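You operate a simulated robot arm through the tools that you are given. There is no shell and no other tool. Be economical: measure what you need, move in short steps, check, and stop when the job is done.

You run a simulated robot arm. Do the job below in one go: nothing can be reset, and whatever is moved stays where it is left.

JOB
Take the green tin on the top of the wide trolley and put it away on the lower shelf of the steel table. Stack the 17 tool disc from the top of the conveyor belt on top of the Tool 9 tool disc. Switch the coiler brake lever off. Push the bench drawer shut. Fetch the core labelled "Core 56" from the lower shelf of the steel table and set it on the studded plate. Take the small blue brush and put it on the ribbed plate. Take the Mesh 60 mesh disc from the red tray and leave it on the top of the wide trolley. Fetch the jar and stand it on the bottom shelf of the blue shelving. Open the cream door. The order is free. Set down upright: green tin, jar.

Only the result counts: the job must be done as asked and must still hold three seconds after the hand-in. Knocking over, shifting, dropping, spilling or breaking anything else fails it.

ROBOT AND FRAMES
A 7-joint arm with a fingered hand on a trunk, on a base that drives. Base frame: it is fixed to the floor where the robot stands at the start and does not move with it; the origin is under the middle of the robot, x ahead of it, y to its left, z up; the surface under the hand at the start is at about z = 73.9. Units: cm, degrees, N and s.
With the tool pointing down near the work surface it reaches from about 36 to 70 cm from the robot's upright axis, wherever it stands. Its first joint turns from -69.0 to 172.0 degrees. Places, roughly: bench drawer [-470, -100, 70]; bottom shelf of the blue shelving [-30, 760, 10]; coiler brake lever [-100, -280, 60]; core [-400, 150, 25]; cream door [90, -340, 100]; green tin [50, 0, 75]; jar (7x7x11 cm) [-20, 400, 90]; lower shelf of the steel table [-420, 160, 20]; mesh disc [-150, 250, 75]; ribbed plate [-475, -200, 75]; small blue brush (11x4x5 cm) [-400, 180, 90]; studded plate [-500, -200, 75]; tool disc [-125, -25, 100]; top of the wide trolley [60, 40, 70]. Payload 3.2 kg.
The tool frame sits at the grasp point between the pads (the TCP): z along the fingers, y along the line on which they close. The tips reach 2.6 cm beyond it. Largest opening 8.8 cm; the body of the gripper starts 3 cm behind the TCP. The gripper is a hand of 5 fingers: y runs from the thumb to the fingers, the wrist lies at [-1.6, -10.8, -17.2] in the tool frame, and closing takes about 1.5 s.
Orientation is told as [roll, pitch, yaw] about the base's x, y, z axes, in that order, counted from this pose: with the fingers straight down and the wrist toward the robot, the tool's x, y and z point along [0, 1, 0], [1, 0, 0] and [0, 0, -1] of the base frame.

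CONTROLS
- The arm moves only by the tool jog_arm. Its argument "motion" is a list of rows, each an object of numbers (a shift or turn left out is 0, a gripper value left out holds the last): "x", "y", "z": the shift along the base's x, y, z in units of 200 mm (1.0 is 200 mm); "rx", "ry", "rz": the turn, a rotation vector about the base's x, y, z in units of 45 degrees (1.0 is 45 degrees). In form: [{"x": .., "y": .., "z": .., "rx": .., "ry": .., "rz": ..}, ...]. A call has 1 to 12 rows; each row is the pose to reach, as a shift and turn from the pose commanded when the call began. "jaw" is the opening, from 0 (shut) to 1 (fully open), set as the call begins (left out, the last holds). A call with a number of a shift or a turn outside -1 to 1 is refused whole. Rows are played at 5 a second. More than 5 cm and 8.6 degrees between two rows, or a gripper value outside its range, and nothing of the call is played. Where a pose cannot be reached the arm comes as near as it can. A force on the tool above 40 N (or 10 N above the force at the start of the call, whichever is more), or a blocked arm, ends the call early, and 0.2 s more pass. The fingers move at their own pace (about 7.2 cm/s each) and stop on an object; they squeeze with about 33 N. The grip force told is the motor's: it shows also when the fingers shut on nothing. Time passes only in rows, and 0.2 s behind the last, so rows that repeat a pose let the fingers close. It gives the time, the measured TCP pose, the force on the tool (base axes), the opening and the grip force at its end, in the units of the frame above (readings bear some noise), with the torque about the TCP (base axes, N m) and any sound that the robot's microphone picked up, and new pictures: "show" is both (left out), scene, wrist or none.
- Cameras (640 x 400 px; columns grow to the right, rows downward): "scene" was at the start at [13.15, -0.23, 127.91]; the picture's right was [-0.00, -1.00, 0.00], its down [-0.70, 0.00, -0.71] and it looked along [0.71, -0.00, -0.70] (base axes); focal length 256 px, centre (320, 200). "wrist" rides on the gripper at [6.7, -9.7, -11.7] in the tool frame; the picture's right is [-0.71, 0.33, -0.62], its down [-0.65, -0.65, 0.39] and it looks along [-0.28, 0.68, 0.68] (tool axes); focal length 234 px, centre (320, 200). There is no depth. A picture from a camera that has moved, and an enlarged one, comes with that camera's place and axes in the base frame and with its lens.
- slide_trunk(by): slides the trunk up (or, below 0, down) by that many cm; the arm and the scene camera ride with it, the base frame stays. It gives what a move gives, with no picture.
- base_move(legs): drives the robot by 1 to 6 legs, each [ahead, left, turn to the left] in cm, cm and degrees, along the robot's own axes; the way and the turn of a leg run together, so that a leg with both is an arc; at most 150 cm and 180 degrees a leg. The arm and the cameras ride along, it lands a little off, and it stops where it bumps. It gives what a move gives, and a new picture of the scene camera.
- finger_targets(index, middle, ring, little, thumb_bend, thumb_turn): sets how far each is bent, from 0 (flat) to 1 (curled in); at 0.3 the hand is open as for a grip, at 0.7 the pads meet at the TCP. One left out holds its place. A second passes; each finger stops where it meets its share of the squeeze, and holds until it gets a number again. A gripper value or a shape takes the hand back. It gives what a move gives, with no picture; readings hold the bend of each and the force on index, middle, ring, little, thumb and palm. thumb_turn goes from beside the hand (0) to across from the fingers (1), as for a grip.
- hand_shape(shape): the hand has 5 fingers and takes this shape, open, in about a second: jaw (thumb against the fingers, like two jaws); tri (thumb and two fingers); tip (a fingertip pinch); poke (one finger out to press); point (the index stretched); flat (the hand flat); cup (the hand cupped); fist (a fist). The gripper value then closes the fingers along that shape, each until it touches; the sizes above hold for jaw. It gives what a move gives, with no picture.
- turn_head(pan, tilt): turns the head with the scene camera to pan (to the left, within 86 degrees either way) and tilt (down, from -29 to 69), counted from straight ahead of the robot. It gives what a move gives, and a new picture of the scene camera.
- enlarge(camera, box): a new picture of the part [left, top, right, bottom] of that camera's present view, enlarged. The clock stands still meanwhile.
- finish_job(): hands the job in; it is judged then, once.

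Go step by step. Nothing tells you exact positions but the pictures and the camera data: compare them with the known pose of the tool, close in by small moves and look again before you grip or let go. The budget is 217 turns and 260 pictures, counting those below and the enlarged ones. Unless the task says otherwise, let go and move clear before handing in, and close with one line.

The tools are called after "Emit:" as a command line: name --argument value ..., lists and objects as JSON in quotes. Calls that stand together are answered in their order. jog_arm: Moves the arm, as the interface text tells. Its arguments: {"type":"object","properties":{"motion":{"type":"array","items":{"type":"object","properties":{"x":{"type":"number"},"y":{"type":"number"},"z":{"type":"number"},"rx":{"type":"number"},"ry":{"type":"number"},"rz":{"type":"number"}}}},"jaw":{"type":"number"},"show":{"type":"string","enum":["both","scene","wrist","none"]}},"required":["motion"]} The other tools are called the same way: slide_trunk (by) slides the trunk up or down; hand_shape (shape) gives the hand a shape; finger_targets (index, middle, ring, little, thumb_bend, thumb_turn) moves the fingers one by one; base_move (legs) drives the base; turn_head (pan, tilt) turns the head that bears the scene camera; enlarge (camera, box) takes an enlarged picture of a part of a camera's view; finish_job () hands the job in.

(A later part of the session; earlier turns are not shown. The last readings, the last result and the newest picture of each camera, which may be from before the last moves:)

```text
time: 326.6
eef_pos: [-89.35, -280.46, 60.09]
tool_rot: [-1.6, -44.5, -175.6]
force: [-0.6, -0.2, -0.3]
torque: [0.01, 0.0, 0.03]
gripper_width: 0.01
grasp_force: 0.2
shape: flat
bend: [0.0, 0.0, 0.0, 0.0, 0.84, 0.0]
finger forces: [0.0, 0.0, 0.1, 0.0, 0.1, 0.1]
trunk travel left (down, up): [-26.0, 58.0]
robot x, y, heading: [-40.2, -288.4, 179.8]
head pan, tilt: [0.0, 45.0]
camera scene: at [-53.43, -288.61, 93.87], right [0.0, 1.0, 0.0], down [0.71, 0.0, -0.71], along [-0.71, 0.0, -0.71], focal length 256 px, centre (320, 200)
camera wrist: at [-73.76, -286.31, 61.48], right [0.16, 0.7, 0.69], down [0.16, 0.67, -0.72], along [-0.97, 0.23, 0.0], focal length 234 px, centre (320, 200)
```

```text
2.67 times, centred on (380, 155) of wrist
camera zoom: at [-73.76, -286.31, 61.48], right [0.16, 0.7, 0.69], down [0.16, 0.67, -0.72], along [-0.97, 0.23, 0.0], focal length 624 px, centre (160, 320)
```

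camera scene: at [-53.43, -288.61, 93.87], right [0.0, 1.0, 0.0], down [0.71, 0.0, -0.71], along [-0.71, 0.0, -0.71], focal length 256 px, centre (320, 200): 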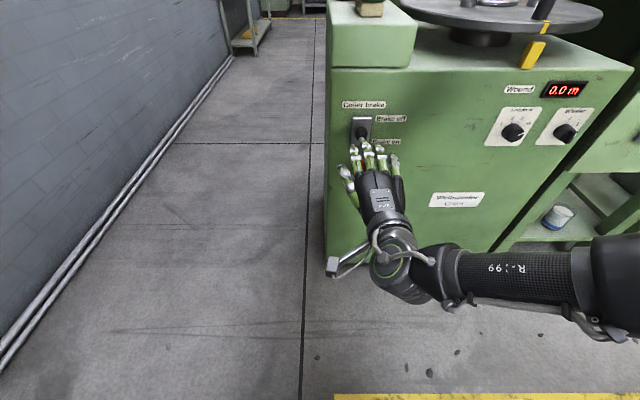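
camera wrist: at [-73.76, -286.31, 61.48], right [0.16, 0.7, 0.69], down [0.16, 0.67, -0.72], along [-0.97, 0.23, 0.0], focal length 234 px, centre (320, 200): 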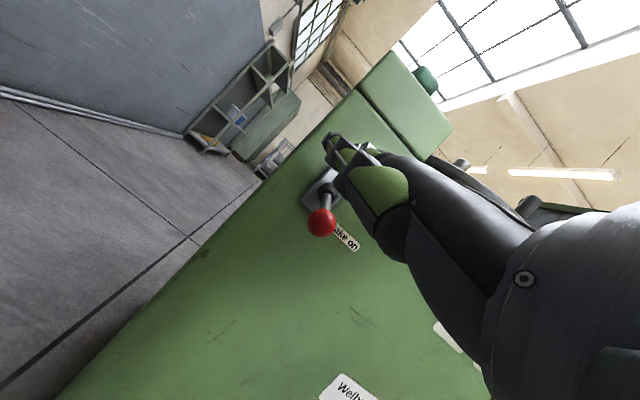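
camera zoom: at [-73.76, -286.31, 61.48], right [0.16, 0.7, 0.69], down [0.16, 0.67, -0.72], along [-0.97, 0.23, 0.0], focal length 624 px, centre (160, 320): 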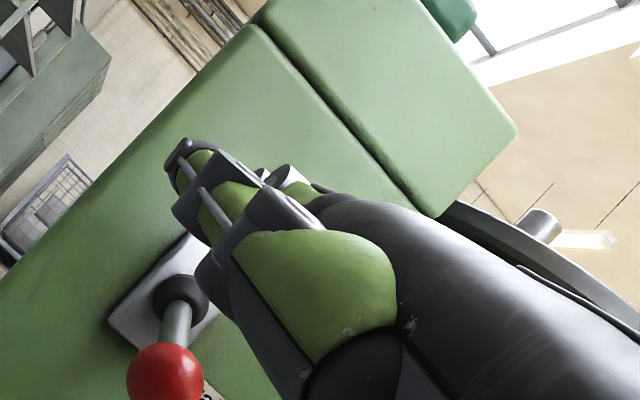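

The hand is actually above the knob (tips z≈67). I back off, lower 15 cm, and re-enter below the knob.

Emit:
base_move --legs '[[-12, 0, 0]]'

Emit:
slide_trunk --by -15

Emit:
base_move --legs '[[13, 0, 0]]'

Emit:
enlarge --camera "wrist" --box '[220, 60, 460, 210]'

```text
time: 327.8
eef_pos: [-77.26, -280.53, 60.03]
tool_rot: [-1.6, -44.5, -175.6]
force: [-0.8, 0.1, 0.3]
torque: [0.01, -0.01, -0.01]
gripper_width: 0.01
grasp_force: 0.1
shape: flat
bend: [0.0, 0.0, 0.0, 0.0, 0.84, 0.0]
finger forces: [0.1, 0.0, 0.1, 0.0, 0.1, 0.0]
trunk travel left (down, up): [-26.0, 58.0]
robot x, y, heading: [-28.64, -288.44, 179.8]
head pan, tilt: [0.0, 45.0]
camera scene: at [-41.43, -288.66, 93.88], right [0.0, 1.0, 0.0], down [0.71, 0.0, -0.71], along [-0.71, 0.0, -0.71], focal length 256 px, centre (320, 200)
```

scene: 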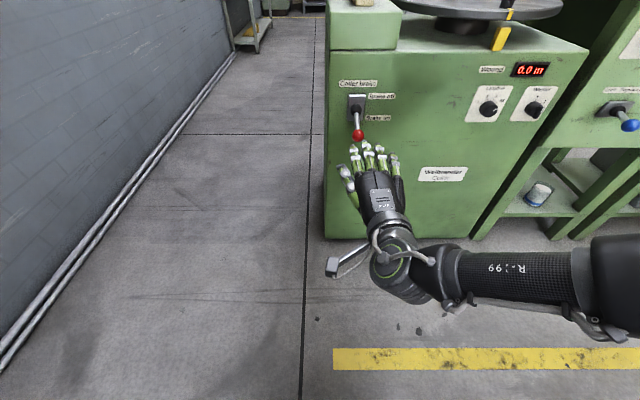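

```text
time: 329.6
eef_pos: [-77.21, -280.47, 45.15]
tool_rot: [-1.6, -44.5, -175.7]
force: [-0.2, -0.7, -0.3]
torque: [0.0, -0.01, 0.02]
gripper_width: 0.01
grasp_force: 0.1
shape: flat
bend: [0.0, 0.0, 0.0, 0.0, 0.84, 0.0]
finger forces: [0.0, 0.0, 0.0, 0.0, 0.0, 0.1]
trunk travel left (down, up): [-11.0, 73.0]
robot x, y, heading: [-28.65, -288.76, 179.7]
head pan, tilt: [0.0, 45.0]
```

```text
time: 330.8
eef_pos: [-90.24, -280.34, 44.96]
tool_rot: [-1.5, -44.6, -175.6]
force: [0.0, 1.2, 0.3]
torque: [0.0, 0.01, 0.03]
gripper_width: 0.01
grasp_force: 0.0
shape: flat
bend: [0.0, 0.0, 0.0, 0.0, 0.84, 0.0]
finger forces: [0.1, 0.1, 0.0, 0.0, 0.0, 0.0]
trunk travel left (down, up): [-11.0, 73.0]
robot x, y, heading: [-41.3, -288.5, 179.8]
head pan, tilt: [0.0, 45.0]
camera scene: at [-54.46, -288.62, 78.88], right [0.0, 1.0, 0.0], down [0.71, 0.0, -0.71], along [-0.71, 0.0, -0.71], focal length 256 px, centre (320, 200)
```

scene: 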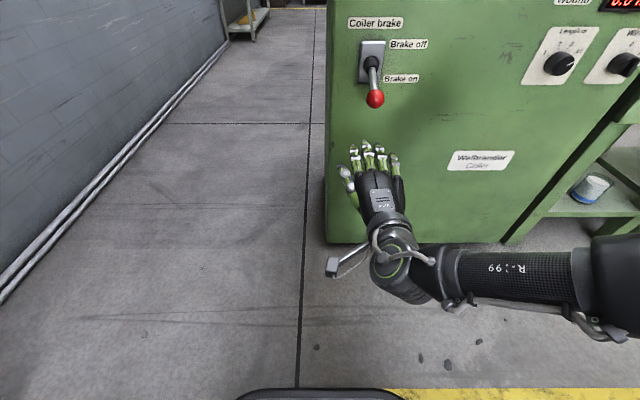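

```text
2.67 times, centred on (340, 135) of wrist
camera zoom: at [-74.79, -286.33, 46.49], right [0.16, 0.7, 0.69], down [0.16, 0.67, -0.72], along [-0.97, 0.22, 0.0], focal length 624 px, centre (267, 373)
```

zoom: 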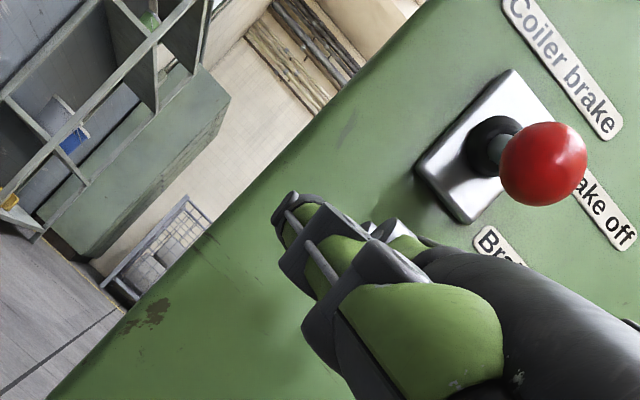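

Now under the knob. I move 2 cm further in and raise.

Emit:
base_move --legs '[[2, 0, 0]]'

Emit:
slide_trunk --by 9

Emit:
enlarge --camera "wrist" --box '[220, 60, 460, 210]'

```text
time: 331.6
eef_pos: [-92.39, -280.33, 45.15]
tool_rot: [-1.6, -44.5, -175.7]
force: [-0.5, -0.2, 1.5]
torque: [0.02, -0.02, -0.02]
gripper_width: 0.0
grasp_force: 0.1
shape: flat
bend: [0.0, 0.0, 0.0, 0.0, 0.84, 0.0]
finger forces: [0.0, 0.0, 0.0, 0.0, 0.0, 0.0]
trunk travel left (down, up): [-11.0, 73.0]
robot x, y, heading: [-43.45, -288.6, 179.7]
head pan, tilt: [0.0, 45.0]
camera scene: at [-56.48, -288.61, 78.88], right [0.0, 1.0, 0.0], down [0.71, 0.0, -0.71], along [-0.71, 0.0, -0.71], focal length 256 px, centre (320, 200)
```

scene: 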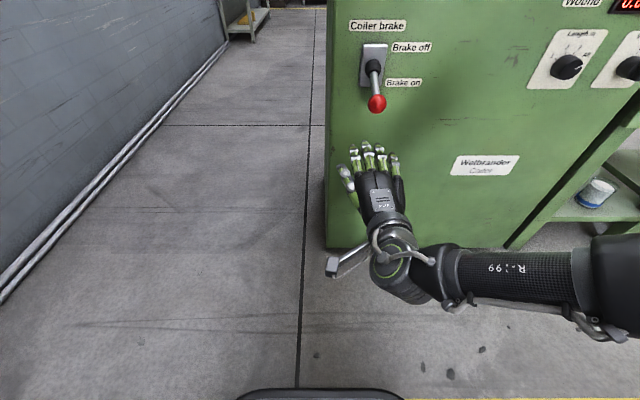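

```text
time: 332.9
eef_pos: [-92.37, -280.47, 54.08]
tool_rot: [-1.6, -44.5, -175.6]
force: [-0.4, -0.7, -1.0]
torque: [0.07, -0.05, 0.07]
gripper_width: 0.02
grasp_force: 0.0
shape: flat
bend: [0.0, 0.01, 0.0, 0.0, 0.84, 0.0]
finger forces: [0.0, 1.5, 0.0, 0.1, 0.0, 0.0]
trunk travel left (down, up): [-20.0, 64.0]
robot x, y, heading: [-43.17, -288.45, 179.7]
head pan, tilt: [0.0, 45.0]
```

```text
2.67 times, centred on (340, 135) of wrist
camera zoom: at [-76.83, -286.33, 55.5], right [0.16, 0.7, 0.69], down [0.16, 0.67, -0.72], along [-0.97, 0.22, 0.0], focal length 624 px, centre (267, 373)
```

zoom: 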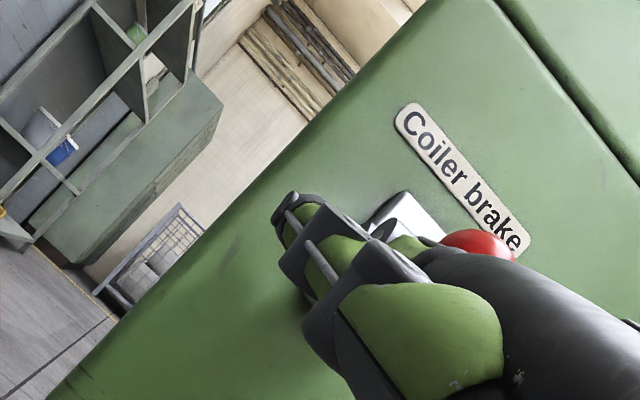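

Contact with the knob. I keep raising.

Emit:
slide_trunk --by 6

Emit:
enlarge --camera "scene" --box '[260, 60, 460, 220]'

```text
time: 333.9
eef_pos: [-92.29, -280.45, 59.86]
tool_rot: [-1.6, -44.0, -175.8]
force: [11.1, 1.1, -19.0]
torque: [-0.37, -0.46, -0.22]
gripper_width: 0.01
grasp_force: 0.0
shape: flat
bend: [0.0, 0.16, 0.05, 0.0, 0.84, 0.0]
finger forces: [0.0, 16.0, 7.6, 0.0, 0.1, 0.1]
trunk travel left (down, up): [-26.0, 58.0]
robot x, y, heading: [-43.32, -288.22, 179.8]
head pan, tilt: [0.0, 45.0]
```

```text
2.50 times, centred on (360, 140) of scene
camera zoom: at [-56.58, -288.55, 93.84], right [0.0, 1.0, 0.0], down [0.71, 0.0, -0.71], along [-0.71, 0.0, -0.71], focal length 639 px, centre (220, 350)
```

zoom: 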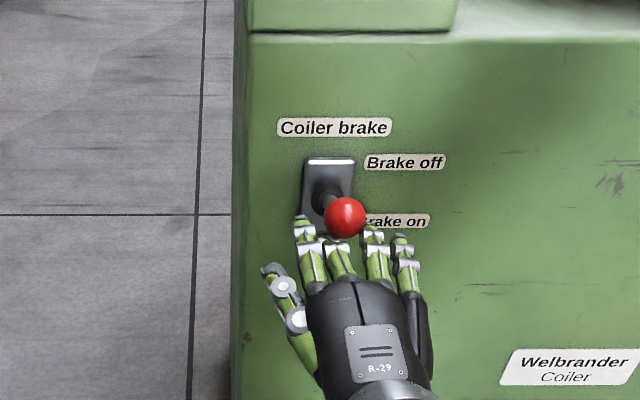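

Emit:
slide_trunk --by 6

Emit:
enlarge --camera "scene" --box '[260, 60, 460, 220]'

```text
time: 334.9
eef_pos: [-92.4, -280.48, 66.13]
tool_rot: [-1.6, -44.5, -175.6]
force: [0.2, -0.2, -0.2]
torque: [0.0, -0.02, -0.04]
gripper_width: 0.0
grasp_force: 0.0
shape: flat
bend: [0.0, 0.0, 0.0, 0.0, 0.84, 0.0]
finger forces: [0.0, 0.0, 0.0, 0.0, 0.1, 0.0]
trunk travel left (down, up): [-32.0, 52.0]
robot x, y, heading: [-43.53, -288.62, 180.0]
head pan, tilt: [0.0, 45.0]
```

```text
2.50 times, centred on (360, 140) of scene
camera zoom: at [-56.5, -288.6, 99.88], right [0.0, 1.0, 0.0], down [0.71, 0.0, -0.71], along [-0.71, 0.0, -0.71], focal length 639 px, centre (220, 350)
```

zoom: 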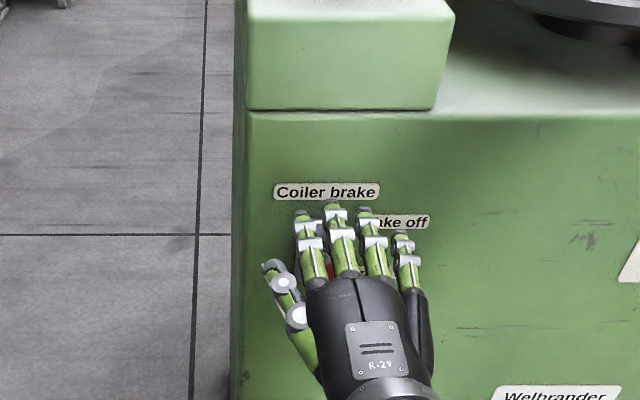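

Emit:
base_move --legs '[[-14, 0, 0]]'

Emit:
enlarge --camera "scene" --box '[260, 60, 460, 220]'

```text
time: 336.2
eef_pos: [-78.31, -280.58, 66.16]
tool_rot: [-1.6, -44.5, -175.6]
force: [0.2, 0.6, -0.2]
torque: [0.03, -0.01, 0.04]
gripper_width: 0.0
grasp_force: 0.1
shape: flat
bend: [0.0, 0.0, 0.0, 0.0, 0.84, 0.0]
finger forces: [0.0, 0.0, 0.0, 0.0, 0.0, 0.0]
trunk travel left (down, up): [-32.0, 52.0]
robot x, y, heading: [-29.15, -288.7, 179.8]
head pan, tilt: [0.0, 45.0]
camera scene: at [-42.51, -288.65, 99.88], right [0.0, 1.0, 0.0], down [0.71, 0.0, -0.71], along [-0.71, 0.0, -0.71], focal length 256 px, centre (320, 200)
```

scene: 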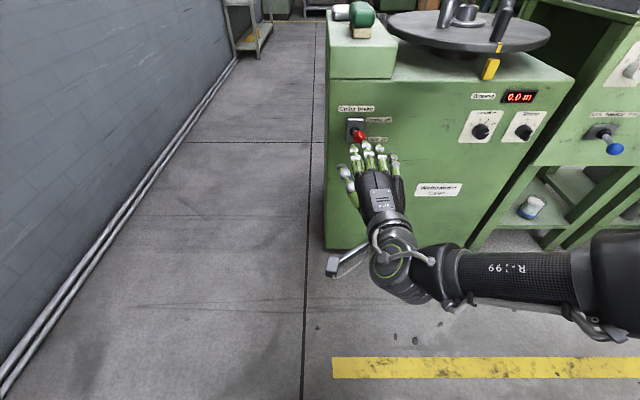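

```text
2.50 times, centred on (360, 140) of scene
camera zoom: at [-42.51, -288.65, 99.88], right [0.0, 1.0, 0.0], down [0.71, 0.0, -0.71], along [-0.71, 0.0, -0.71], focal length 639 px, centre (220, 350)
```

zoom: 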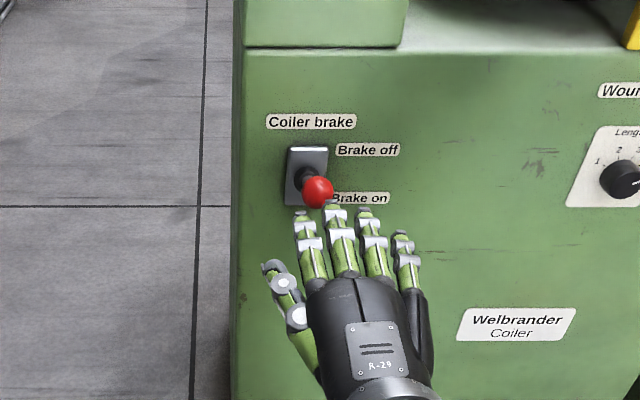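

The lever moved about halfway (the fingers gave way). I use a fist for a stiffer push from below.

Emit:
hand_shape --shape "fist"

Emit:
slide_trunk --by -14

Emit:
base_move --legs '[[14, 0, 0]]'

Emit:
enlarge --camera "wrist" --box '[200, 20, 520, 220]'

```text
time: 337.1
eef_pos: [-78.39, -280.48, 66.13]
tool_rot: [-1.5, -44.6, -175.6]
force: [-0.6, 0.2, 0.6]
torque: [0.0, 0.0, 0.01]
gripper_width: 0.0
grasp_force: 0.1
shape: fist
bend: [1.0, 1.0, 1.0, 1.0, 0.99, 0.84]
finger forces: [0.1, 0.0, 0.1, 0.0, 0.1, 0.1]
trunk travel left (down, up): [-32.0, 52.0]
robot x, y, heading: [-29.62, -288.63, 179.9]
head pan, tilt: [0.0, 45.0]
```

```text
time: 338.8
eef_pos: [-78.47, -280.45, 52.07]
tool_rot: [-1.7, -44.5, -175.7]
force: [0.1, 1.0, -0.2]
torque: [0.01, 0.01, 0.02]
gripper_width: 0.01
grasp_force: 0.0
shape: fist
bend: [1.0, 1.0, 1.0, 1.0, 0.99, 0.84]
finger forces: [0.0, 0.1, 0.0, 0.0, 0.0, 0.0]
trunk travel left (down, up): [-18.0, 66.0]
robot x, y, heading: [-29.27, -288.27, 180.0]
head pan, tilt: [0.0, 45.0]
```

```text
time: 340.1
eef_pos: [-92.63, -280.49, 52.01]
tool_rot: [-1.6, -44.5, -175.4]
force: [0.5, -0.1, 0.0]
torque: [0.01, -0.02, 0.02]
gripper_width: 0.0
grasp_force: 0.1
shape: fist
bend: [1.0, 1.0, 1.0, 1.0, 0.99, 0.84]
finger forces: [0.0, 0.0, 0.0, 0.0, 0.0, 0.1]
trunk travel left (down, up): [-18.0, 66.0]
robot x, y, heading: [-43.42, -288.71, 179.8]
head pan, tilt: [0.0, 45.0]
camera scene: at [-56.64, -288.63, 85.88], right [0.0, 1.0, 0.0], down [0.71, 0.0, -0.71], along [-0.71, 0.0, -0.71], focal length 256 px, centre (320, 200)
```

scene: 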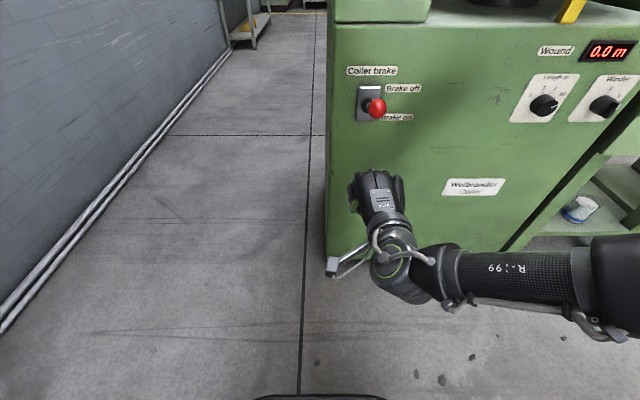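

```text
2.00 times, centred on (360, 120) of wrist
camera zoom: at [-76.97, -286.38, 53.49], right [0.16, 0.7, 0.69], down [0.16, 0.67, -0.72], along [-0.97, 0.22, 0.0], focal length 468 px, centre (240, 360)
```

zoom: 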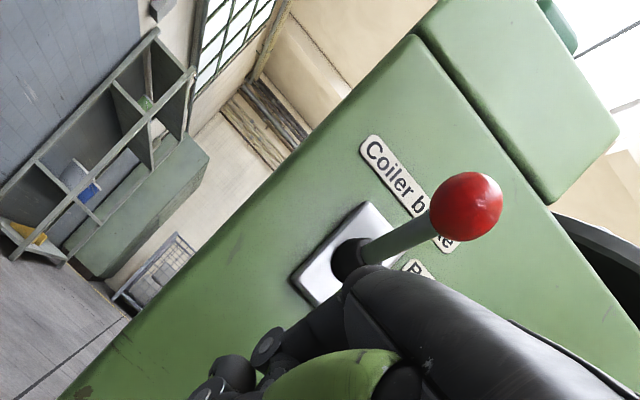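

The lever now sticks out about horizontally, knob at ≈[-95, -280, 66]. The fist is right below; I raise.

Emit:
slide_trunk --by 8

Emit:
slide_trunk --by 4

Emit:
enlarge --camera "scene" --box '[260, 60, 460, 220]'

```text
time: 341.3
eef_pos: [-92.48, -280.52, 60.06]
tool_rot: [-1.7, -44.5, -175.6]
force: [-0.3, 0.5, 0.1]
torque: [0.01, 0.03, 0.01]
gripper_width: 0.0
grasp_force: 0.0
shape: fist
bend: [1.0, 1.0, 1.0, 1.0, 0.99, 0.84]
finger forces: [0.0, 0.2, 0.1, 0.0, 0.1, 0.0]
trunk travel left (down, up): [-26.0, 58.0]
robot x, y, heading: [-43.37, -288.27, 180.1]
head pan, tilt: [0.0, 45.0]
```

```text
time: 342.1
eef_pos: [-92.51, -280.47, 64.14]
tool_rot: [-1.7, -44.5, -175.5]
force: [1.1, 0.2, -0.6]
torque: [0.03, 0.03, -0.03]
gripper_width: 0.0
grasp_force: 0.1
shape: fist
bend: [1.0, 1.0, 1.0, 1.0, 0.99, 0.84]
finger forces: [0.0, 0.0, 0.0, 0.0, 0.0, 0.0]
trunk travel left (down, up): [-30.0, 54.0]
robot x, y, heading: [-43.17, -288.59, 179.9]
head pan, tilt: [0.0, 45.0]
```

```text
2.50 times, centred on (360, 140) of scene
camera zoom: at [-56.65, -288.62, 97.88], right [0.0, 1.0, 0.0], down [0.71, 0.0, -0.71], along [-0.71, 0.0, -0.71], focal length 639 px, centre (220, 350)
```

zoom: 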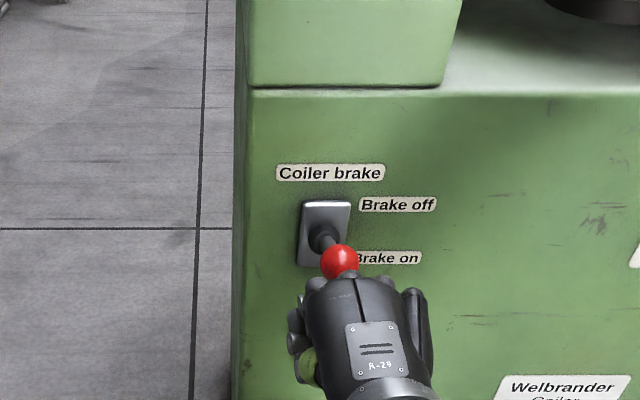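

Emit:
slide_trunk --by 5

Emit:
slide_trunk --by 4

Emit:
enlarge --camera "scene" --box '[260, 60, 460, 220]'

```text
time: 343.0
eef_pos: [-92.48, -280.51, 69.09]
tool_rot: [-1.6, -44.6, -175.5]
force: [-0.1, -0.1, 0.2]
torque: [0.0, 0.0, -0.04]
gripper_width: 0.01
grasp_force: 0.1
shape: fist
bend: [1.0, 1.0, 1.0, 1.0, 0.99, 0.84]
finger forces: [0.0, 0.0, 0.1, 0.1, 0.0, 0.0]
trunk travel left (down, up): [-35.0, 49.0]
robot x, y, heading: [-43.92, -288.55, 179.9]
head pan, tilt: [0.0, 45.0]
```

```text
time: 343.9
eef_pos: [-92.58, -280.42, 73.06]
tool_rot: [-1.6, -44.5, -175.5]
force: [-0.2, -0.2, -0.2]
torque: [0.02, -0.01, 0.0]
gripper_width: 0.0
grasp_force: 0.0
shape: fist
bend: [1.0, 1.0, 1.0, 1.0, 0.99, 0.84]
finger forces: [0.1, 0.0, 0.0, 0.0, 0.0, 0.0]
trunk travel left (down, up): [-39.0, 45.0]
robot x, y, heading: [-43.29, -288.51, 180.0]
head pan, tilt: [0.0, 45.0]
```

```text
2.50 times, centred on (360, 140) of scene
camera zoom: at [-56.65, -288.62, 106.88], right [0.0, 1.0, 0.0], down [0.71, 0.0, -0.71], along [-0.71, 0.0, -0.71], focal length 639 px, centre (220, 350)
```

zoom: 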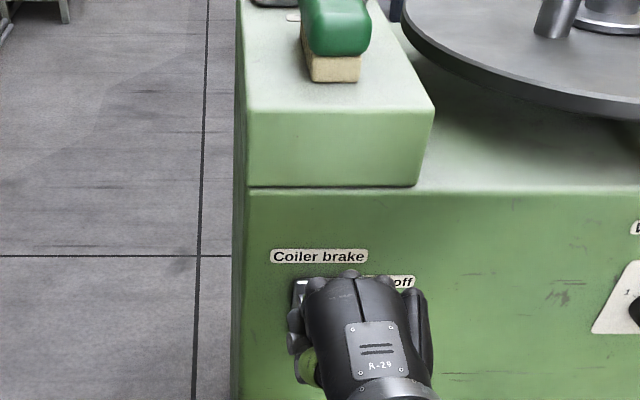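

Emit:
jog_arm --motion '[{}]' --show "wrist"

```text
time: 344.2
eef_pos: [-92.49, -280.5, 73.15]
tool_rot: [-1.6, -44.5, -175.5]
force: [0.1, -0.1, 0.0]
torque: [-0.02, -0.02, -0.02]
gripper_width: 0.02
grasp_force: 0.1
shape: fist
bend: [1.0, 1.0, 1.0, 1.0, 0.99, 0.84]
finger forces: [0.0, 0.0, 0.1, 0.1, 0.0, 0.0]
trunk travel left (down, up): [-39.0, 45.0]
robot x, y, heading: [-43.6, -288.43, 179.6]
head pan, tilt: [0.0, 45.0]
camera wrist: at [-76.97, -286.38, 74.49], right [0.16, 0.7, 0.69], down [0.16, 0.67, -0.72], along [-0.97, 0.22, 0.0], focal length 234 px, centre (320, 200)
```

wrist: 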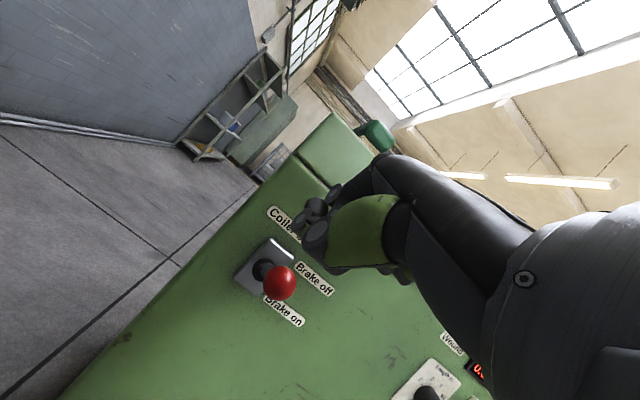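

The fist passed in front of the knob (now at ≈[-96, -279.7, 67]). I go back below and 6 cm deeper.

Emit:
base_move --legs '[[-6, 0, 0]]'

Emit:
slide_trunk --by -21

Emit:
base_move --legs '[[12, 0, 0]]'

Emit:
slide_trunk --by 8

Emit:
slide_trunk --by 5

Emit:
enlarge --camera "scene" --box '[260, 60, 460, 220]'

```text
time: 345.2
eef_pos: [-86.62, -280.54, 73.21]
tool_rot: [-1.7, -44.6, -175.4]
force: [-0.1, -0.1, -0.3]
torque: [-0.02, 0.0, 0.01]
gripper_width: 0.01
grasp_force: 0.1
shape: fist
bend: [1.0, 1.0, 1.0, 1.0, 0.99, 0.84]
finger forces: [0.0, 0.0, 0.0, 0.0, 0.0, 0.0]
trunk travel left (down, up): [-39.0, 45.0]
robot x, y, heading: [-37.42, -288.39, 179.6]
head pan, tilt: [0.0, 45.0]
camera scene: at [-50.62, -288.65, 106.88], right [0.0, 1.0, 0.0], down [0.71, 0.0, -0.71], along [-0.71, 0.0, -0.71], focal length 256 px, centre (320, 200)
```

scene: 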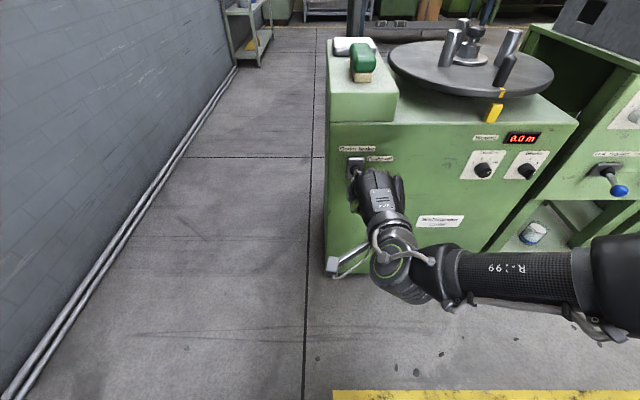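

```text
time: 347.5
eef_pos: [-86.58, -280.59, 52.13]
tool_rot: [-1.5, -44.5, -175.5]
force: [0.8, 0.5, 0.3]
torque: [-0.01, 0.02, 0.01]
gripper_width: 0.03
grasp_force: 0.0
shape: fist
bend: [1.0, 1.0, 1.0, 1.0, 0.99, 0.84]
finger forces: [0.1, 0.0, 0.0, 0.0, 0.1, 0.0]
trunk travel left (down, up): [-18.0, 66.0]
robot x, y, heading: [-37.51, -288.11, 179.7]
head pan, tilt: [0.0, 45.0]
```

```text
time: 348.7
eef_pos: [-98.38, -280.54, 52.15]
tool_rot: [-1.6, -44.5, -175.5]
force: [0.5, 0.3, 0.3]
torque: [0.03, 0.02, -0.01]
gripper_width: 0.01
grasp_force: 0.1
shape: fist
bend: [1.0, 1.0, 1.0, 1.0, 0.99, 0.84]
finger forces: [0.0, 0.1, 0.0, 0.0, 0.1, 0.0]
trunk travel left (down, up): [-18.0, 66.0]
robot x, y, heading: [-49.38, -288.1, 179.9]
head pan, tilt: [0.0, 45.0]
camera scene: at [-62.52, -288.63, 85.88], right [0.0, 1.0, 0.0], down [0.71, 0.0, -0.71], along [-0.71, 0.0, -0.71], focal length 256 px, centre (320, 200)
```

scene: 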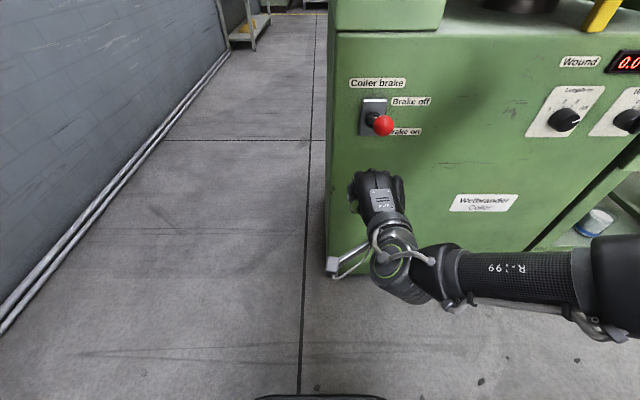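

```text
time: 349.8
eef_pos: [-97.84, -280.82, 58.91]
tool_rot: [-1.8, -42.7, -174.6]
force: [5.8, -2.4, -3.9]
torque: [0.1, 0.47, -0.1]
gripper_width: 0.0
grasp_force: 0.1
shape: fist
bend: [1.0, 1.0, 1.0, 1.0, 0.99, 0.84]
finger forces: [0.1, 8.1, 0.1, 0.0, 0.1, 0.0]
trunk travel left (down, up): [-25.8, 58.2]
robot x, y, heading: [-49.33, -288.17, 180.2]
head pan, tilt: [0.0, 45.0]
stopped: the force on the tool passed its limit at 45 N (the readings are from after the stop); the commanded pose is now the measured one
```

```text
time: 350.2
eef_pos: [-97.31, -281.26, 60.03]
tool_rot: [-2.0, -41.5, -173.8]
force: [8.5, -2.6, -2.6]
torque: [0.07, 0.54, -0.21]
gripper_width: 0.0
grasp_force: 0.0
shape: fist
bend: [1.0, 1.0, 1.0, 1.0, 0.99, 0.84]
finger forces: [0.0, 5.6, 5.3, 0.0, 0.1, 0.1]
trunk travel left (down, up): [-27.6, 56.4]
robot x, y, heading: [-49.15, -288.57, -180.0]
head pan, tilt: [0.0, 45.0]
stopped: the force on the tool passed its limit at 48 N (the readings are from after the stop); the commanded pose is now the measured one
```

```text
2.50 times, centred on (360, 140) of scene
camera zoom: at [-62.36, -288.7, 95.56], right [0.0, 1.0, 0.0], down [0.71, 0.0, -0.71], along [-0.71, 0.0, -0.71], focal length 639 px, centre (220, 350)
```

zoom: 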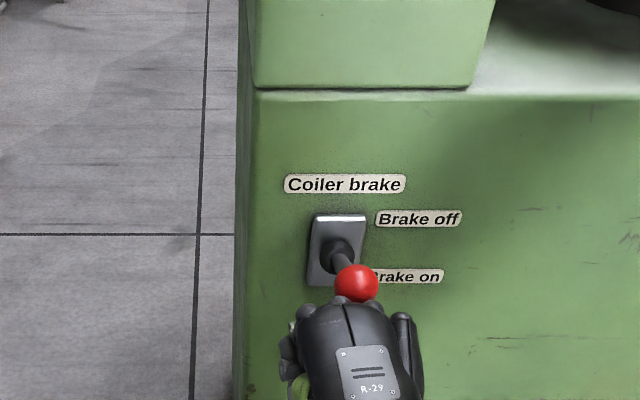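

The push was against the knob's front. I lower a bit, go 4 cm deeper, and raise again.

Emit:
slide_trunk --by -8

Emit:
base_move --legs '[[4, 0, 0]]'

Emit:
slide_trunk --by 7

Emit:
jog_arm --motion '[{}]' --show "wrist"

```text
time: 351.4
eef_pos: [-97.42, -280.97, 52.06]
tool_rot: [-1.8, -41.5, -174.0]
force: [-0.6, -0.7, -0.4]
torque: [-0.01, -0.01, 0.06]
gripper_width: 0.0
grasp_force: 0.1
shape: fist
bend: [1.0, 1.0, 1.0, 1.0, 0.99, 0.84]
finger forces: [0.0, 0.0, 0.0, 0.0, 0.1, 0.0]
trunk travel left (down, up): [-19.6, 64.4]
robot x, y, heading: [-49.41, -288.61, -180.1]
head pan, tilt: [0.0, 45.0]
```

```text
time: 352.3
eef_pos: [-101.41, -281.05, 51.88]
tool_rot: [-1.8, -41.5, -174.0]
force: [-0.1, -0.1, 0.5]
torque: [0.01, -0.01, -0.02]
gripper_width: 0.0
grasp_force: 0.0
shape: fist
bend: [1.0, 1.0, 1.0, 1.0, 0.99, 0.84]
finger forces: [0.1, 0.0, 0.1, 0.0, 0.0, 0.0]
trunk travel left (down, up): [-19.6, 64.4]
robot x, y, heading: [-53.26, -289.03, -180.2]
head pan, tilt: [0.0, 45.0]
camera scene: at [-66.45, -288.68, 87.47], right [0.0, 1.0, 0.0], down [0.71, 0.0, -0.71], along [-0.71, 0.0, -0.71], focal length 256 px, centre (320, 200)
```

scene: 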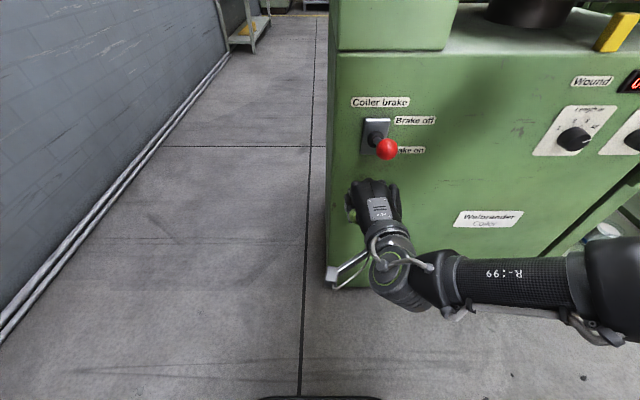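

```text
time: 353.4
eef_pos: [-101.26, -281.14, 58.06]
tool_rot: [-1.6, -40.3, -174.0]
force: [6.9, -2.5, -38.1]
torque: [-0.69, 1.53, -0.25]
gripper_width: 0.0
grasp_force: 0.0
shape: fist
bend: [1.0, 1.0, 1.0, 1.0, 0.99, 0.84]
finger forces: [0.0, 0.0, 0.0, 0.0, 0.1, 39.3]
trunk travel left (down, up): [-26.6, 57.4]
robot x, y, heading: [-53.48, -288.61, -180.2]
head pan, tilt: [0.0, 45.0]
```

```text
time: 353.8
eef_pos: [-101.25, -281.0, 58.2]
tool_rot: [-1.6, -40.3, -173.9]
force: [7.0, 0.4, -43.2]
torque: [-0.99, 1.63, -0.17]
gripper_width: 0.0
grasp_force: 0.0
shape: fist
bend: [1.0, 1.0, 1.0, 1.0, 0.99, 0.84]
finger forces: [0.0, 0.1, 0.1, 0.1, 0.1, 43.7]
trunk travel left (down, up): [-26.6, 57.4]
robot x, y, heading: [-53.46, -288.16, -180.0]
head pan, tilt: [0.0, 45.0]
camera wrist: at [-85.74, -286.55, 60.66], right [0.09, 0.7, 0.71], down [0.19, 0.68, -0.71], along [-0.98, 0.2, -0.07], focal length 234 px, centre (320, 200)
```

wrist: 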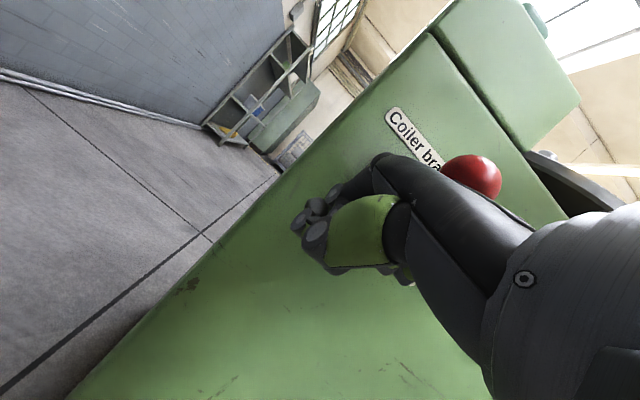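

Firm contact from below (≈40 N). I continue upward.

Emit:
slide_trunk --by 3

Emit:
slide_trunk --by 3

Emit:
enlarge --camera "scene" --box '[260, 60, 460, 220]'

```text
time: 354.1
eef_pos: [-101.04, -281.18, 58.01]
tool_rot: [-1.4, -39.3, -174.0]
force: [-6.1, -0.2, -19.6]
torque: [-0.5, 0.1, 0.13]
gripper_width: 0.0
grasp_force: 0.0
shape: fist
bend: [1.0, 1.0, 1.0, 1.0, 0.99, 0.84]
finger forces: [0.0, 0.1, 0.0, 0.1, 0.0, 22.1]
trunk travel left (down, up): [-27.0, 57.0]
robot x, y, heading: [-53.43, -288.5, -180.2]
head pan, tilt: [0.0, 45.0]
stopped: the force on the tool passed its limit at 60 N (the readings are from after the stop); the commanded pose is now the measured one
```

```text
time: 354.5
eef_pos: [-100.82, -281.17, 57.98]
tool_rot: [-1.2, -38.0, -174.0]
force: [-6.4, -3.0, -20.3]
torque: [-0.31, 0.09, 0.06]
gripper_width: 0.0
grasp_force: 0.0
shape: fist
bend: [1.0, 1.0, 1.0, 1.0, 0.99, 0.84]
finger forces: [0.0, 0.1, 0.1, 0.0, 0.1, 22.3]
trunk travel left (down, up): [-27.6, 56.4]
robot x, y, heading: [-53.35, -288.64, -180.0]
head pan, tilt: [0.0, 45.0]
stopped: the force on the tool passed its limit at 52 N (the readings are from after the stop); the commanded pose is now the measured one
```

```text
2.50 times, centred on (360, 140) of scene
camera zoom: at [-66.74, -288.67, 95.43], right [0.0, 1.0, 0.0], down [0.71, 0.0, -0.7], along [-0.7, 0.0, -0.71], focal length 639 px, centre (220, 350)
```

zoom: 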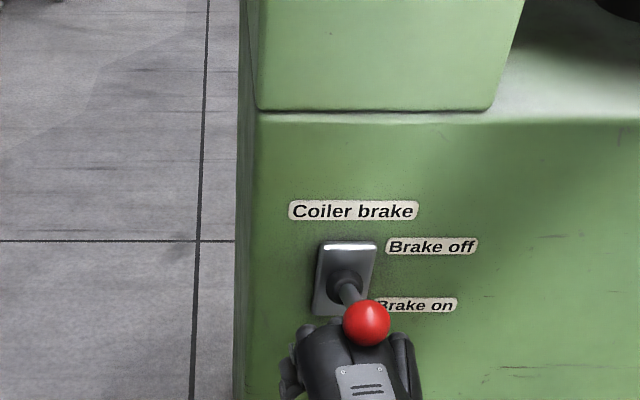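

It's blocked at 60 N, perhaps the upper end-stop. I back off and look at the lever from its own height.

Emit:
slide_trunk --by -5

Emit:
base_move --legs '[[-30, -25, 0]]'

Emit:
slide_trunk --by -22

Emit:
turn_head --pan 30 --tilt 5

Emit:
enlarge --camera "scene" --box '[240, 130, 400, 250]'

```text
time: 355.4
eef_pos: [-100.66, -281.05, 53.44]
tool_rot: [-1.4, -38.7, -174.0]
force: [0.0, 0.0, 0.6]
torque: [0.01, -0.01, 0.0]
gripper_width: 0.01
grasp_force: 0.0
shape: fist
bend: [1.0, 1.0, 1.0, 1.0, 0.99, 0.84]
finger forces: [0.1, 0.0, 0.0, 0.0, 0.0, 0.1]
trunk travel left (down, up): [-22.6, 61.4]
robot x, y, heading: [-53.55, -288.17, -180.0]
head pan, tilt: [0.0, 45.0]
```

```text
time: 357.9
eef_pos: [-70.97, -256.2, 53.38]
tool_rot: [-1.3, -38.7, -173.8]
force: [0.0, -0.9, -0.1]
torque: [0.03, -0.02, 0.01]
gripper_width: 0.04
grasp_force: 0.2
shape: fist
bend: [1.0, 1.0, 1.0, 1.0, 0.99, 0.84]
finger forces: [0.1, 0.1, 0.0, 0.0, 0.1, 0.0]
trunk travel left (down, up): [-22.6, 61.4]
robot x, y, heading: [-23.43, -263.34, -180.1]
head pan, tilt: [0.0, 45.0]
camera scene: at [-36.63, -263.78, 90.43], right [0.0, 1.0, 0.0], down [0.71, 0.0, -0.71], along [-0.71, 0.0, -0.71], focal length 256 px, centre (320, 200)
```

scene: 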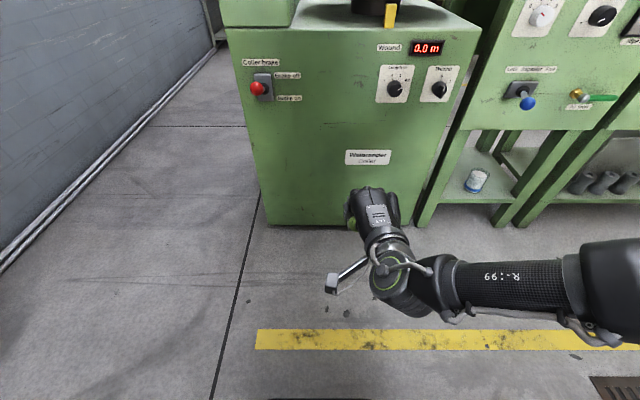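

```text
time: 360.2
eef_pos: [-70.99, -256.25, 31.37]
tool_rot: [-1.4, -38.7, -173.8]
force: [0.4, -0.4, -0.1]
torque: [0.01, -0.02, 0.0]
gripper_width: 0.0
grasp_force: 0.0
shape: fist
bend: [1.0, 1.0, 1.0, 1.0, 0.99, 0.84]
finger forces: [0.0, 0.1, 0.0, 0.1, 0.0, 0.1]
trunk travel left (down, up): [-0.6, 83.4]
robot x, y, heading: [-23.57, -263.73, -179.9]
head pan, tilt: [0.0, 45.0]
```

```text
time: 361.2
eef_pos: [-70.86, -256.21, 31.37]
tool_rot: [-1.4, -38.6, -173.7]
force: [0.4, 0.7, -0.2]
torque: [0.0, 0.03, 0.02]
gripper_width: 0.0
grasp_force: 0.1
shape: fist
bend: [1.0, 1.0, 1.0, 1.0, 0.99, 0.84]
finger forces: [0.0, 0.1, 0.1, 0.0, 0.0, 0.1]
trunk travel left (down, up): [-0.6, 83.4]
robot x, y, heading: [-23.87, -263.51, -179.7]
head pan, tilt: [30.0, 5.0]
camera scene: at [-36.45, -268.37, 74.73], right [-0.5, 0.87, 0.0], down [0.08, 0.04, -1.0], along [-0.86, -0.5, -0.09], focal length 256 px, centre (320, 200)
```

scene: 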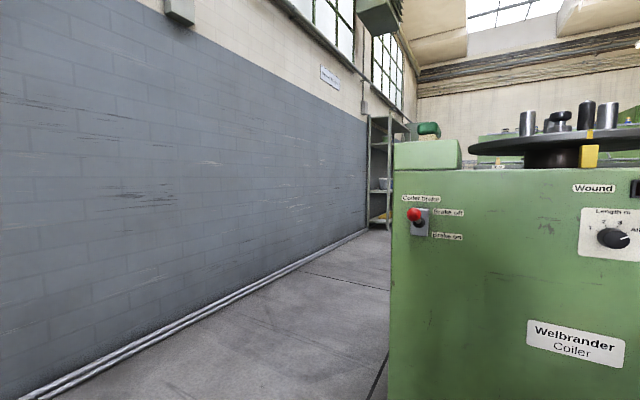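

```text
3.33 times, centred on (320, 190) of scene
camera zoom: at [-36.45, -268.37, 74.73], right [-0.5, 0.87, 0.0], down [0.08, 0.04, -1.0], along [-0.86, -0.5, -0.09], focal length 852 px, centre (320, 233)
```

zoom: 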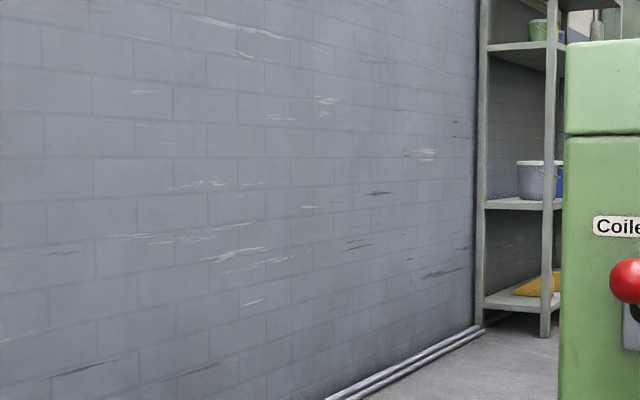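

Emit:
enlarge --camera "scene" --box '[370, 180, 490, 255]'

```text
5.33 times, centred on (430, 218) of scene
camera zoom: at [-36.45, -268.37, 74.73], right [-0.5, 0.87, 0.0], down [0.08, 0.04, -1.0], along [-0.86, -0.5, -0.09], focal length 1363 px, centre (-267, 107)
```

zoom: 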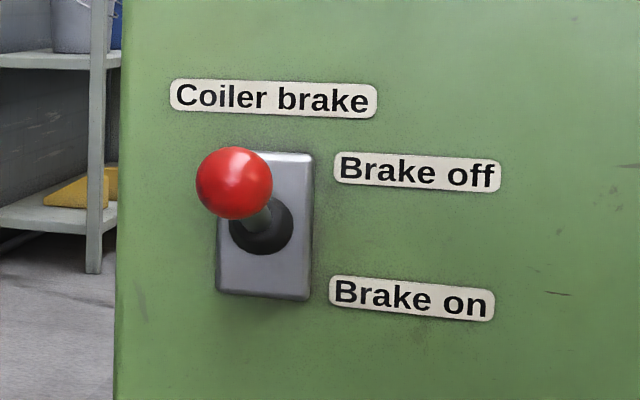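

The lever is clearly up at "Brake off". Next the cream door: I turn toward the cream cabinet by the wall and look.

Emit:
hand_shape --shape "jaw"

Emit:
base_move --legs '[[0, 0, 145]]'

Emit:
slide_trunk --by 40

Emit:
turn_head --pan 0 --tilt 20

Emit:
enlarge --camera "scene" --box '[200, 80, 520, 280]'

```text
time: 362.1
eef_pos: [-70.88, -256.23, 31.43]
tool_rot: [-1.3, -38.6, -173.8]
force: [-0.8, -0.9, 0.2]
torque: [0.03, 0.02, 0.01]
gripper_width: 8.77
grasp_force: 0.0
shape: jaw
bend: [0.3, 0.3, 0.3, 0.3, 0.3, 0.97]
finger forces: [0.0, 0.1, 0.1, 0.0, 0.0, 0.0]
trunk travel left (down, up): [-0.6, 83.4]
robot x, y, heading: [-23.37, -263.52, -180.0]
head pan, tilt: [30.0, 5.0]
```

```text
time: 368.5
eef_pos: [11.24, -296.74, 31.35]
tool_rot: [-1.3, -38.7, -28.8]
force: [0.8, -0.4, -0.2]
torque: [-0.01, 0.0, 0.0]
gripper_width: 8.78
grasp_force: 0.1
shape: jaw
bend: [0.3, 0.3, 0.3, 0.3, 0.3, 0.97]
finger forces: [0.1, 0.0, 0.0, 0.1, 0.0, 0.0]
trunk travel left (down, up): [-0.6, 83.4]
robot x, y, heading: [-23.28, -263.69, -34.9]
head pan, tilt: [30.0, 5.0]
camera scene: at [-10.25, -267.43, 74.74], right [-0.09, -1.0, 0.0], down [-0.09, 0.01, -1.0], along [0.99, -0.09, -0.09], focal length 256 px, centre (320, 200)
```

scene: 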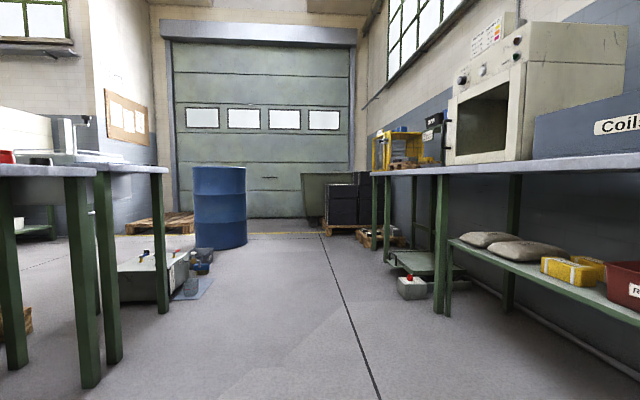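

```text
time: 372.4
eef_pos: [11.2, -296.68, 71.35]
tool_rot: [-1.3, -38.7, -28.8]
force: [0.2, -1.0, -0.3]
torque: [0.02, 0.01, 0.0]
gripper_width: 8.78
grasp_force: 0.0
shape: jaw
bend: [0.3, 0.3, 0.3, 0.3, 0.3, 0.97]
finger forces: [0.0, 0.0, 0.0, 0.1, 0.0, 0.0]
trunk travel left (down, up): [-40.6, 43.4]
robot x, y, heading: [-23.38, -263.54, -34.8]
head pan, tilt: [30.0, 5.0]
```

```text
time: 373.3
eef_pos: [11.04, -296.67, 71.46]
tool_rot: [-1.4, -38.7, -28.8]
force: [0.5, -0.3, 0.1]
torque: [0.0, 0.0, 0.0]
gripper_width: 8.76
grasp_force: 0.0
shape: jaw
bend: [0.3, 0.3, 0.3, 0.3, 0.3, 0.97]
finger forces: [0.1, 0.1, 0.0, 0.1, 0.0, 0.0]
trunk travel left (down, up): [-40.6, 43.4]
robot x, y, heading: [-23.47, -263.14, -34.9]
head pan, tilt: [0.0, 20.0]
camera scene: at [-11.76, -271.97, 112.31], right [-0.57, -0.82, 0.0], down [-0.28, 0.2, -0.94], along [0.77, -0.54, -0.34], focal length 256 px, centre (320, 200)
```

scene: 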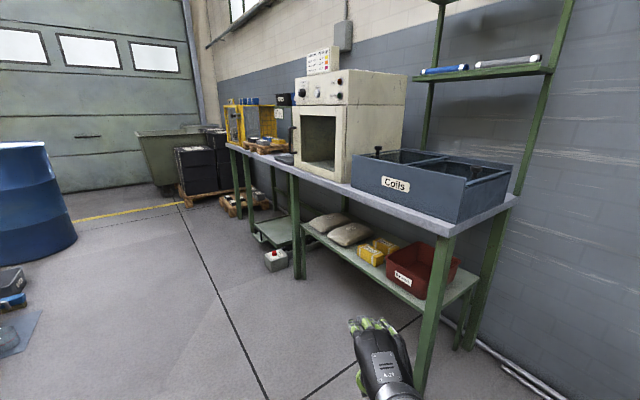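

```text
2.00 times, centred on (360, 180) of scene
camera zoom: at [-11.76, -271.97, 112.31], right [-0.57, -0.82, 0.0], down [-0.28, 0.2, -0.94], along [0.77, -0.54, -0.34], focal length 511 px, centre (240, 240)
```

zoom: 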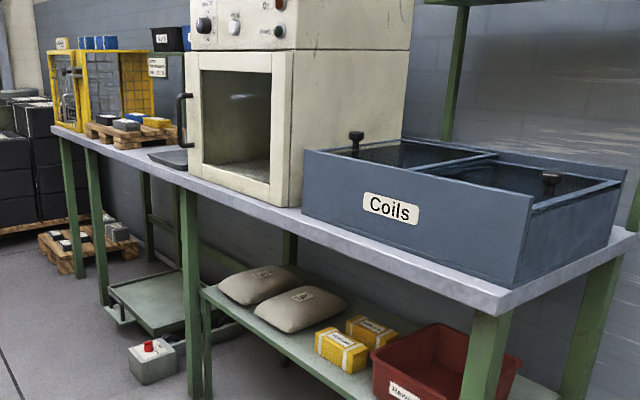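

The cream oven door faces +y, with a black vertical handle on its east edge at about [124, -346, 86–101]; hinge on the west. I drive in front of it.

Emit:
base_move --legs '[[0, 0, 35], [150, 0, 0], [0, 0, -90]]'

Emit:
slide_trunk --by 20

Emit:
turn_head --pan 0 --tilt 30

```text
time: 386.3
eef_pos: [122.16, -310.48, 71.35]
tool_rot: [-1.5, -38.7, -82.8]
force: [-0.6, 0.2, 0.3]
torque: [0.02, -0.02, 0.0]
gripper_width: 8.79
grasp_force: 0.0
shape: jaw
bend: [0.3, 0.3, 0.3, 0.3, 0.3, 0.97]
finger forces: [0.1, 0.0, 0.2, 0.0, 0.0, 0.1]
trunk travel left (down, up): [-40.6, 43.4]
robot x, y, heading: [128.69, -262.89, -88.9]
head pan, tilt: [0.0, 20.0]
camera scene: at [128.98, -277.42, 112.3], right [-1.0, -0.02, 0.0], down [-0.01, 0.34, -0.94], along [0.02, -0.94, -0.34], focal length 256 px, centre (320, 200)
```

scene: 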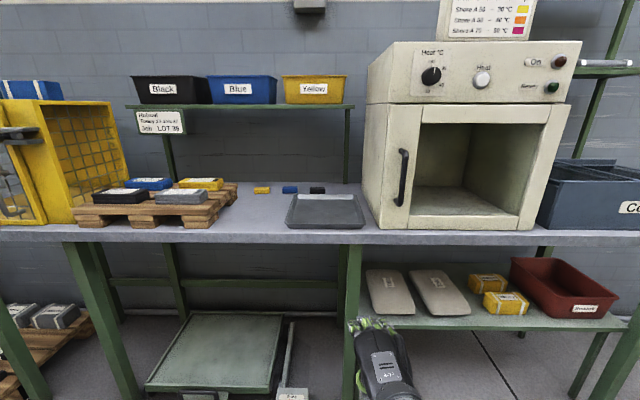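

```text
time: 388.5
eef_pos: [122.24, -310.4, 91.3]
tool_rot: [-1.4, -38.7, -82.9]
force: [0.4, 0.7, 0.1]
torque: [0.02, 0.01, -0.01]
gripper_width: 8.81
grasp_force: 0.1
shape: jaw
bend: [0.3, 0.3, 0.3, 0.3, 0.3, 0.97]
finger forces: [0.1, 0.0, 0.1, 0.1, 0.1, 0.0]
trunk travel left (down, up): [-60.6, 23.4]
robot x, y, heading: [128.46, -263.03, -89.1]
head pan, tilt: [0.0, 20.0]
```

```text
time: 389.2
eef_pos: [122.22, -310.42, 91.35]
tool_rot: [-1.4, -38.7, -82.9]
force: [0.0, 0.3, -0.8]
torque: [-0.02, 0.0, 0.0]
gripper_width: 8.78
grasp_force: 0.0
shape: jaw
bend: [0.3, 0.3, 0.3, 0.3, 0.3, 0.97]
finger forces: [0.0, 0.0, 0.1, 0.1, 0.0, 0.0]
trunk travel left (down, up): [-60.6, 23.4]
robot x, y, heading: [128.74, -263.04, -88.9]
head pan, tilt: [0.0, 30.0]
camera scene: at [128.97, -277.16, 130.7], right [-1.0, -0.02, 0.0], down [-0.01, 0.5, -0.87], along [0.02, -0.87, -0.5], focal length 256 px, centre (320, 200)
```

scene: 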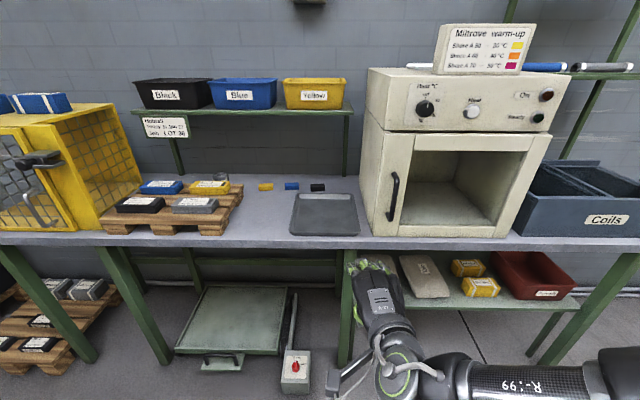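

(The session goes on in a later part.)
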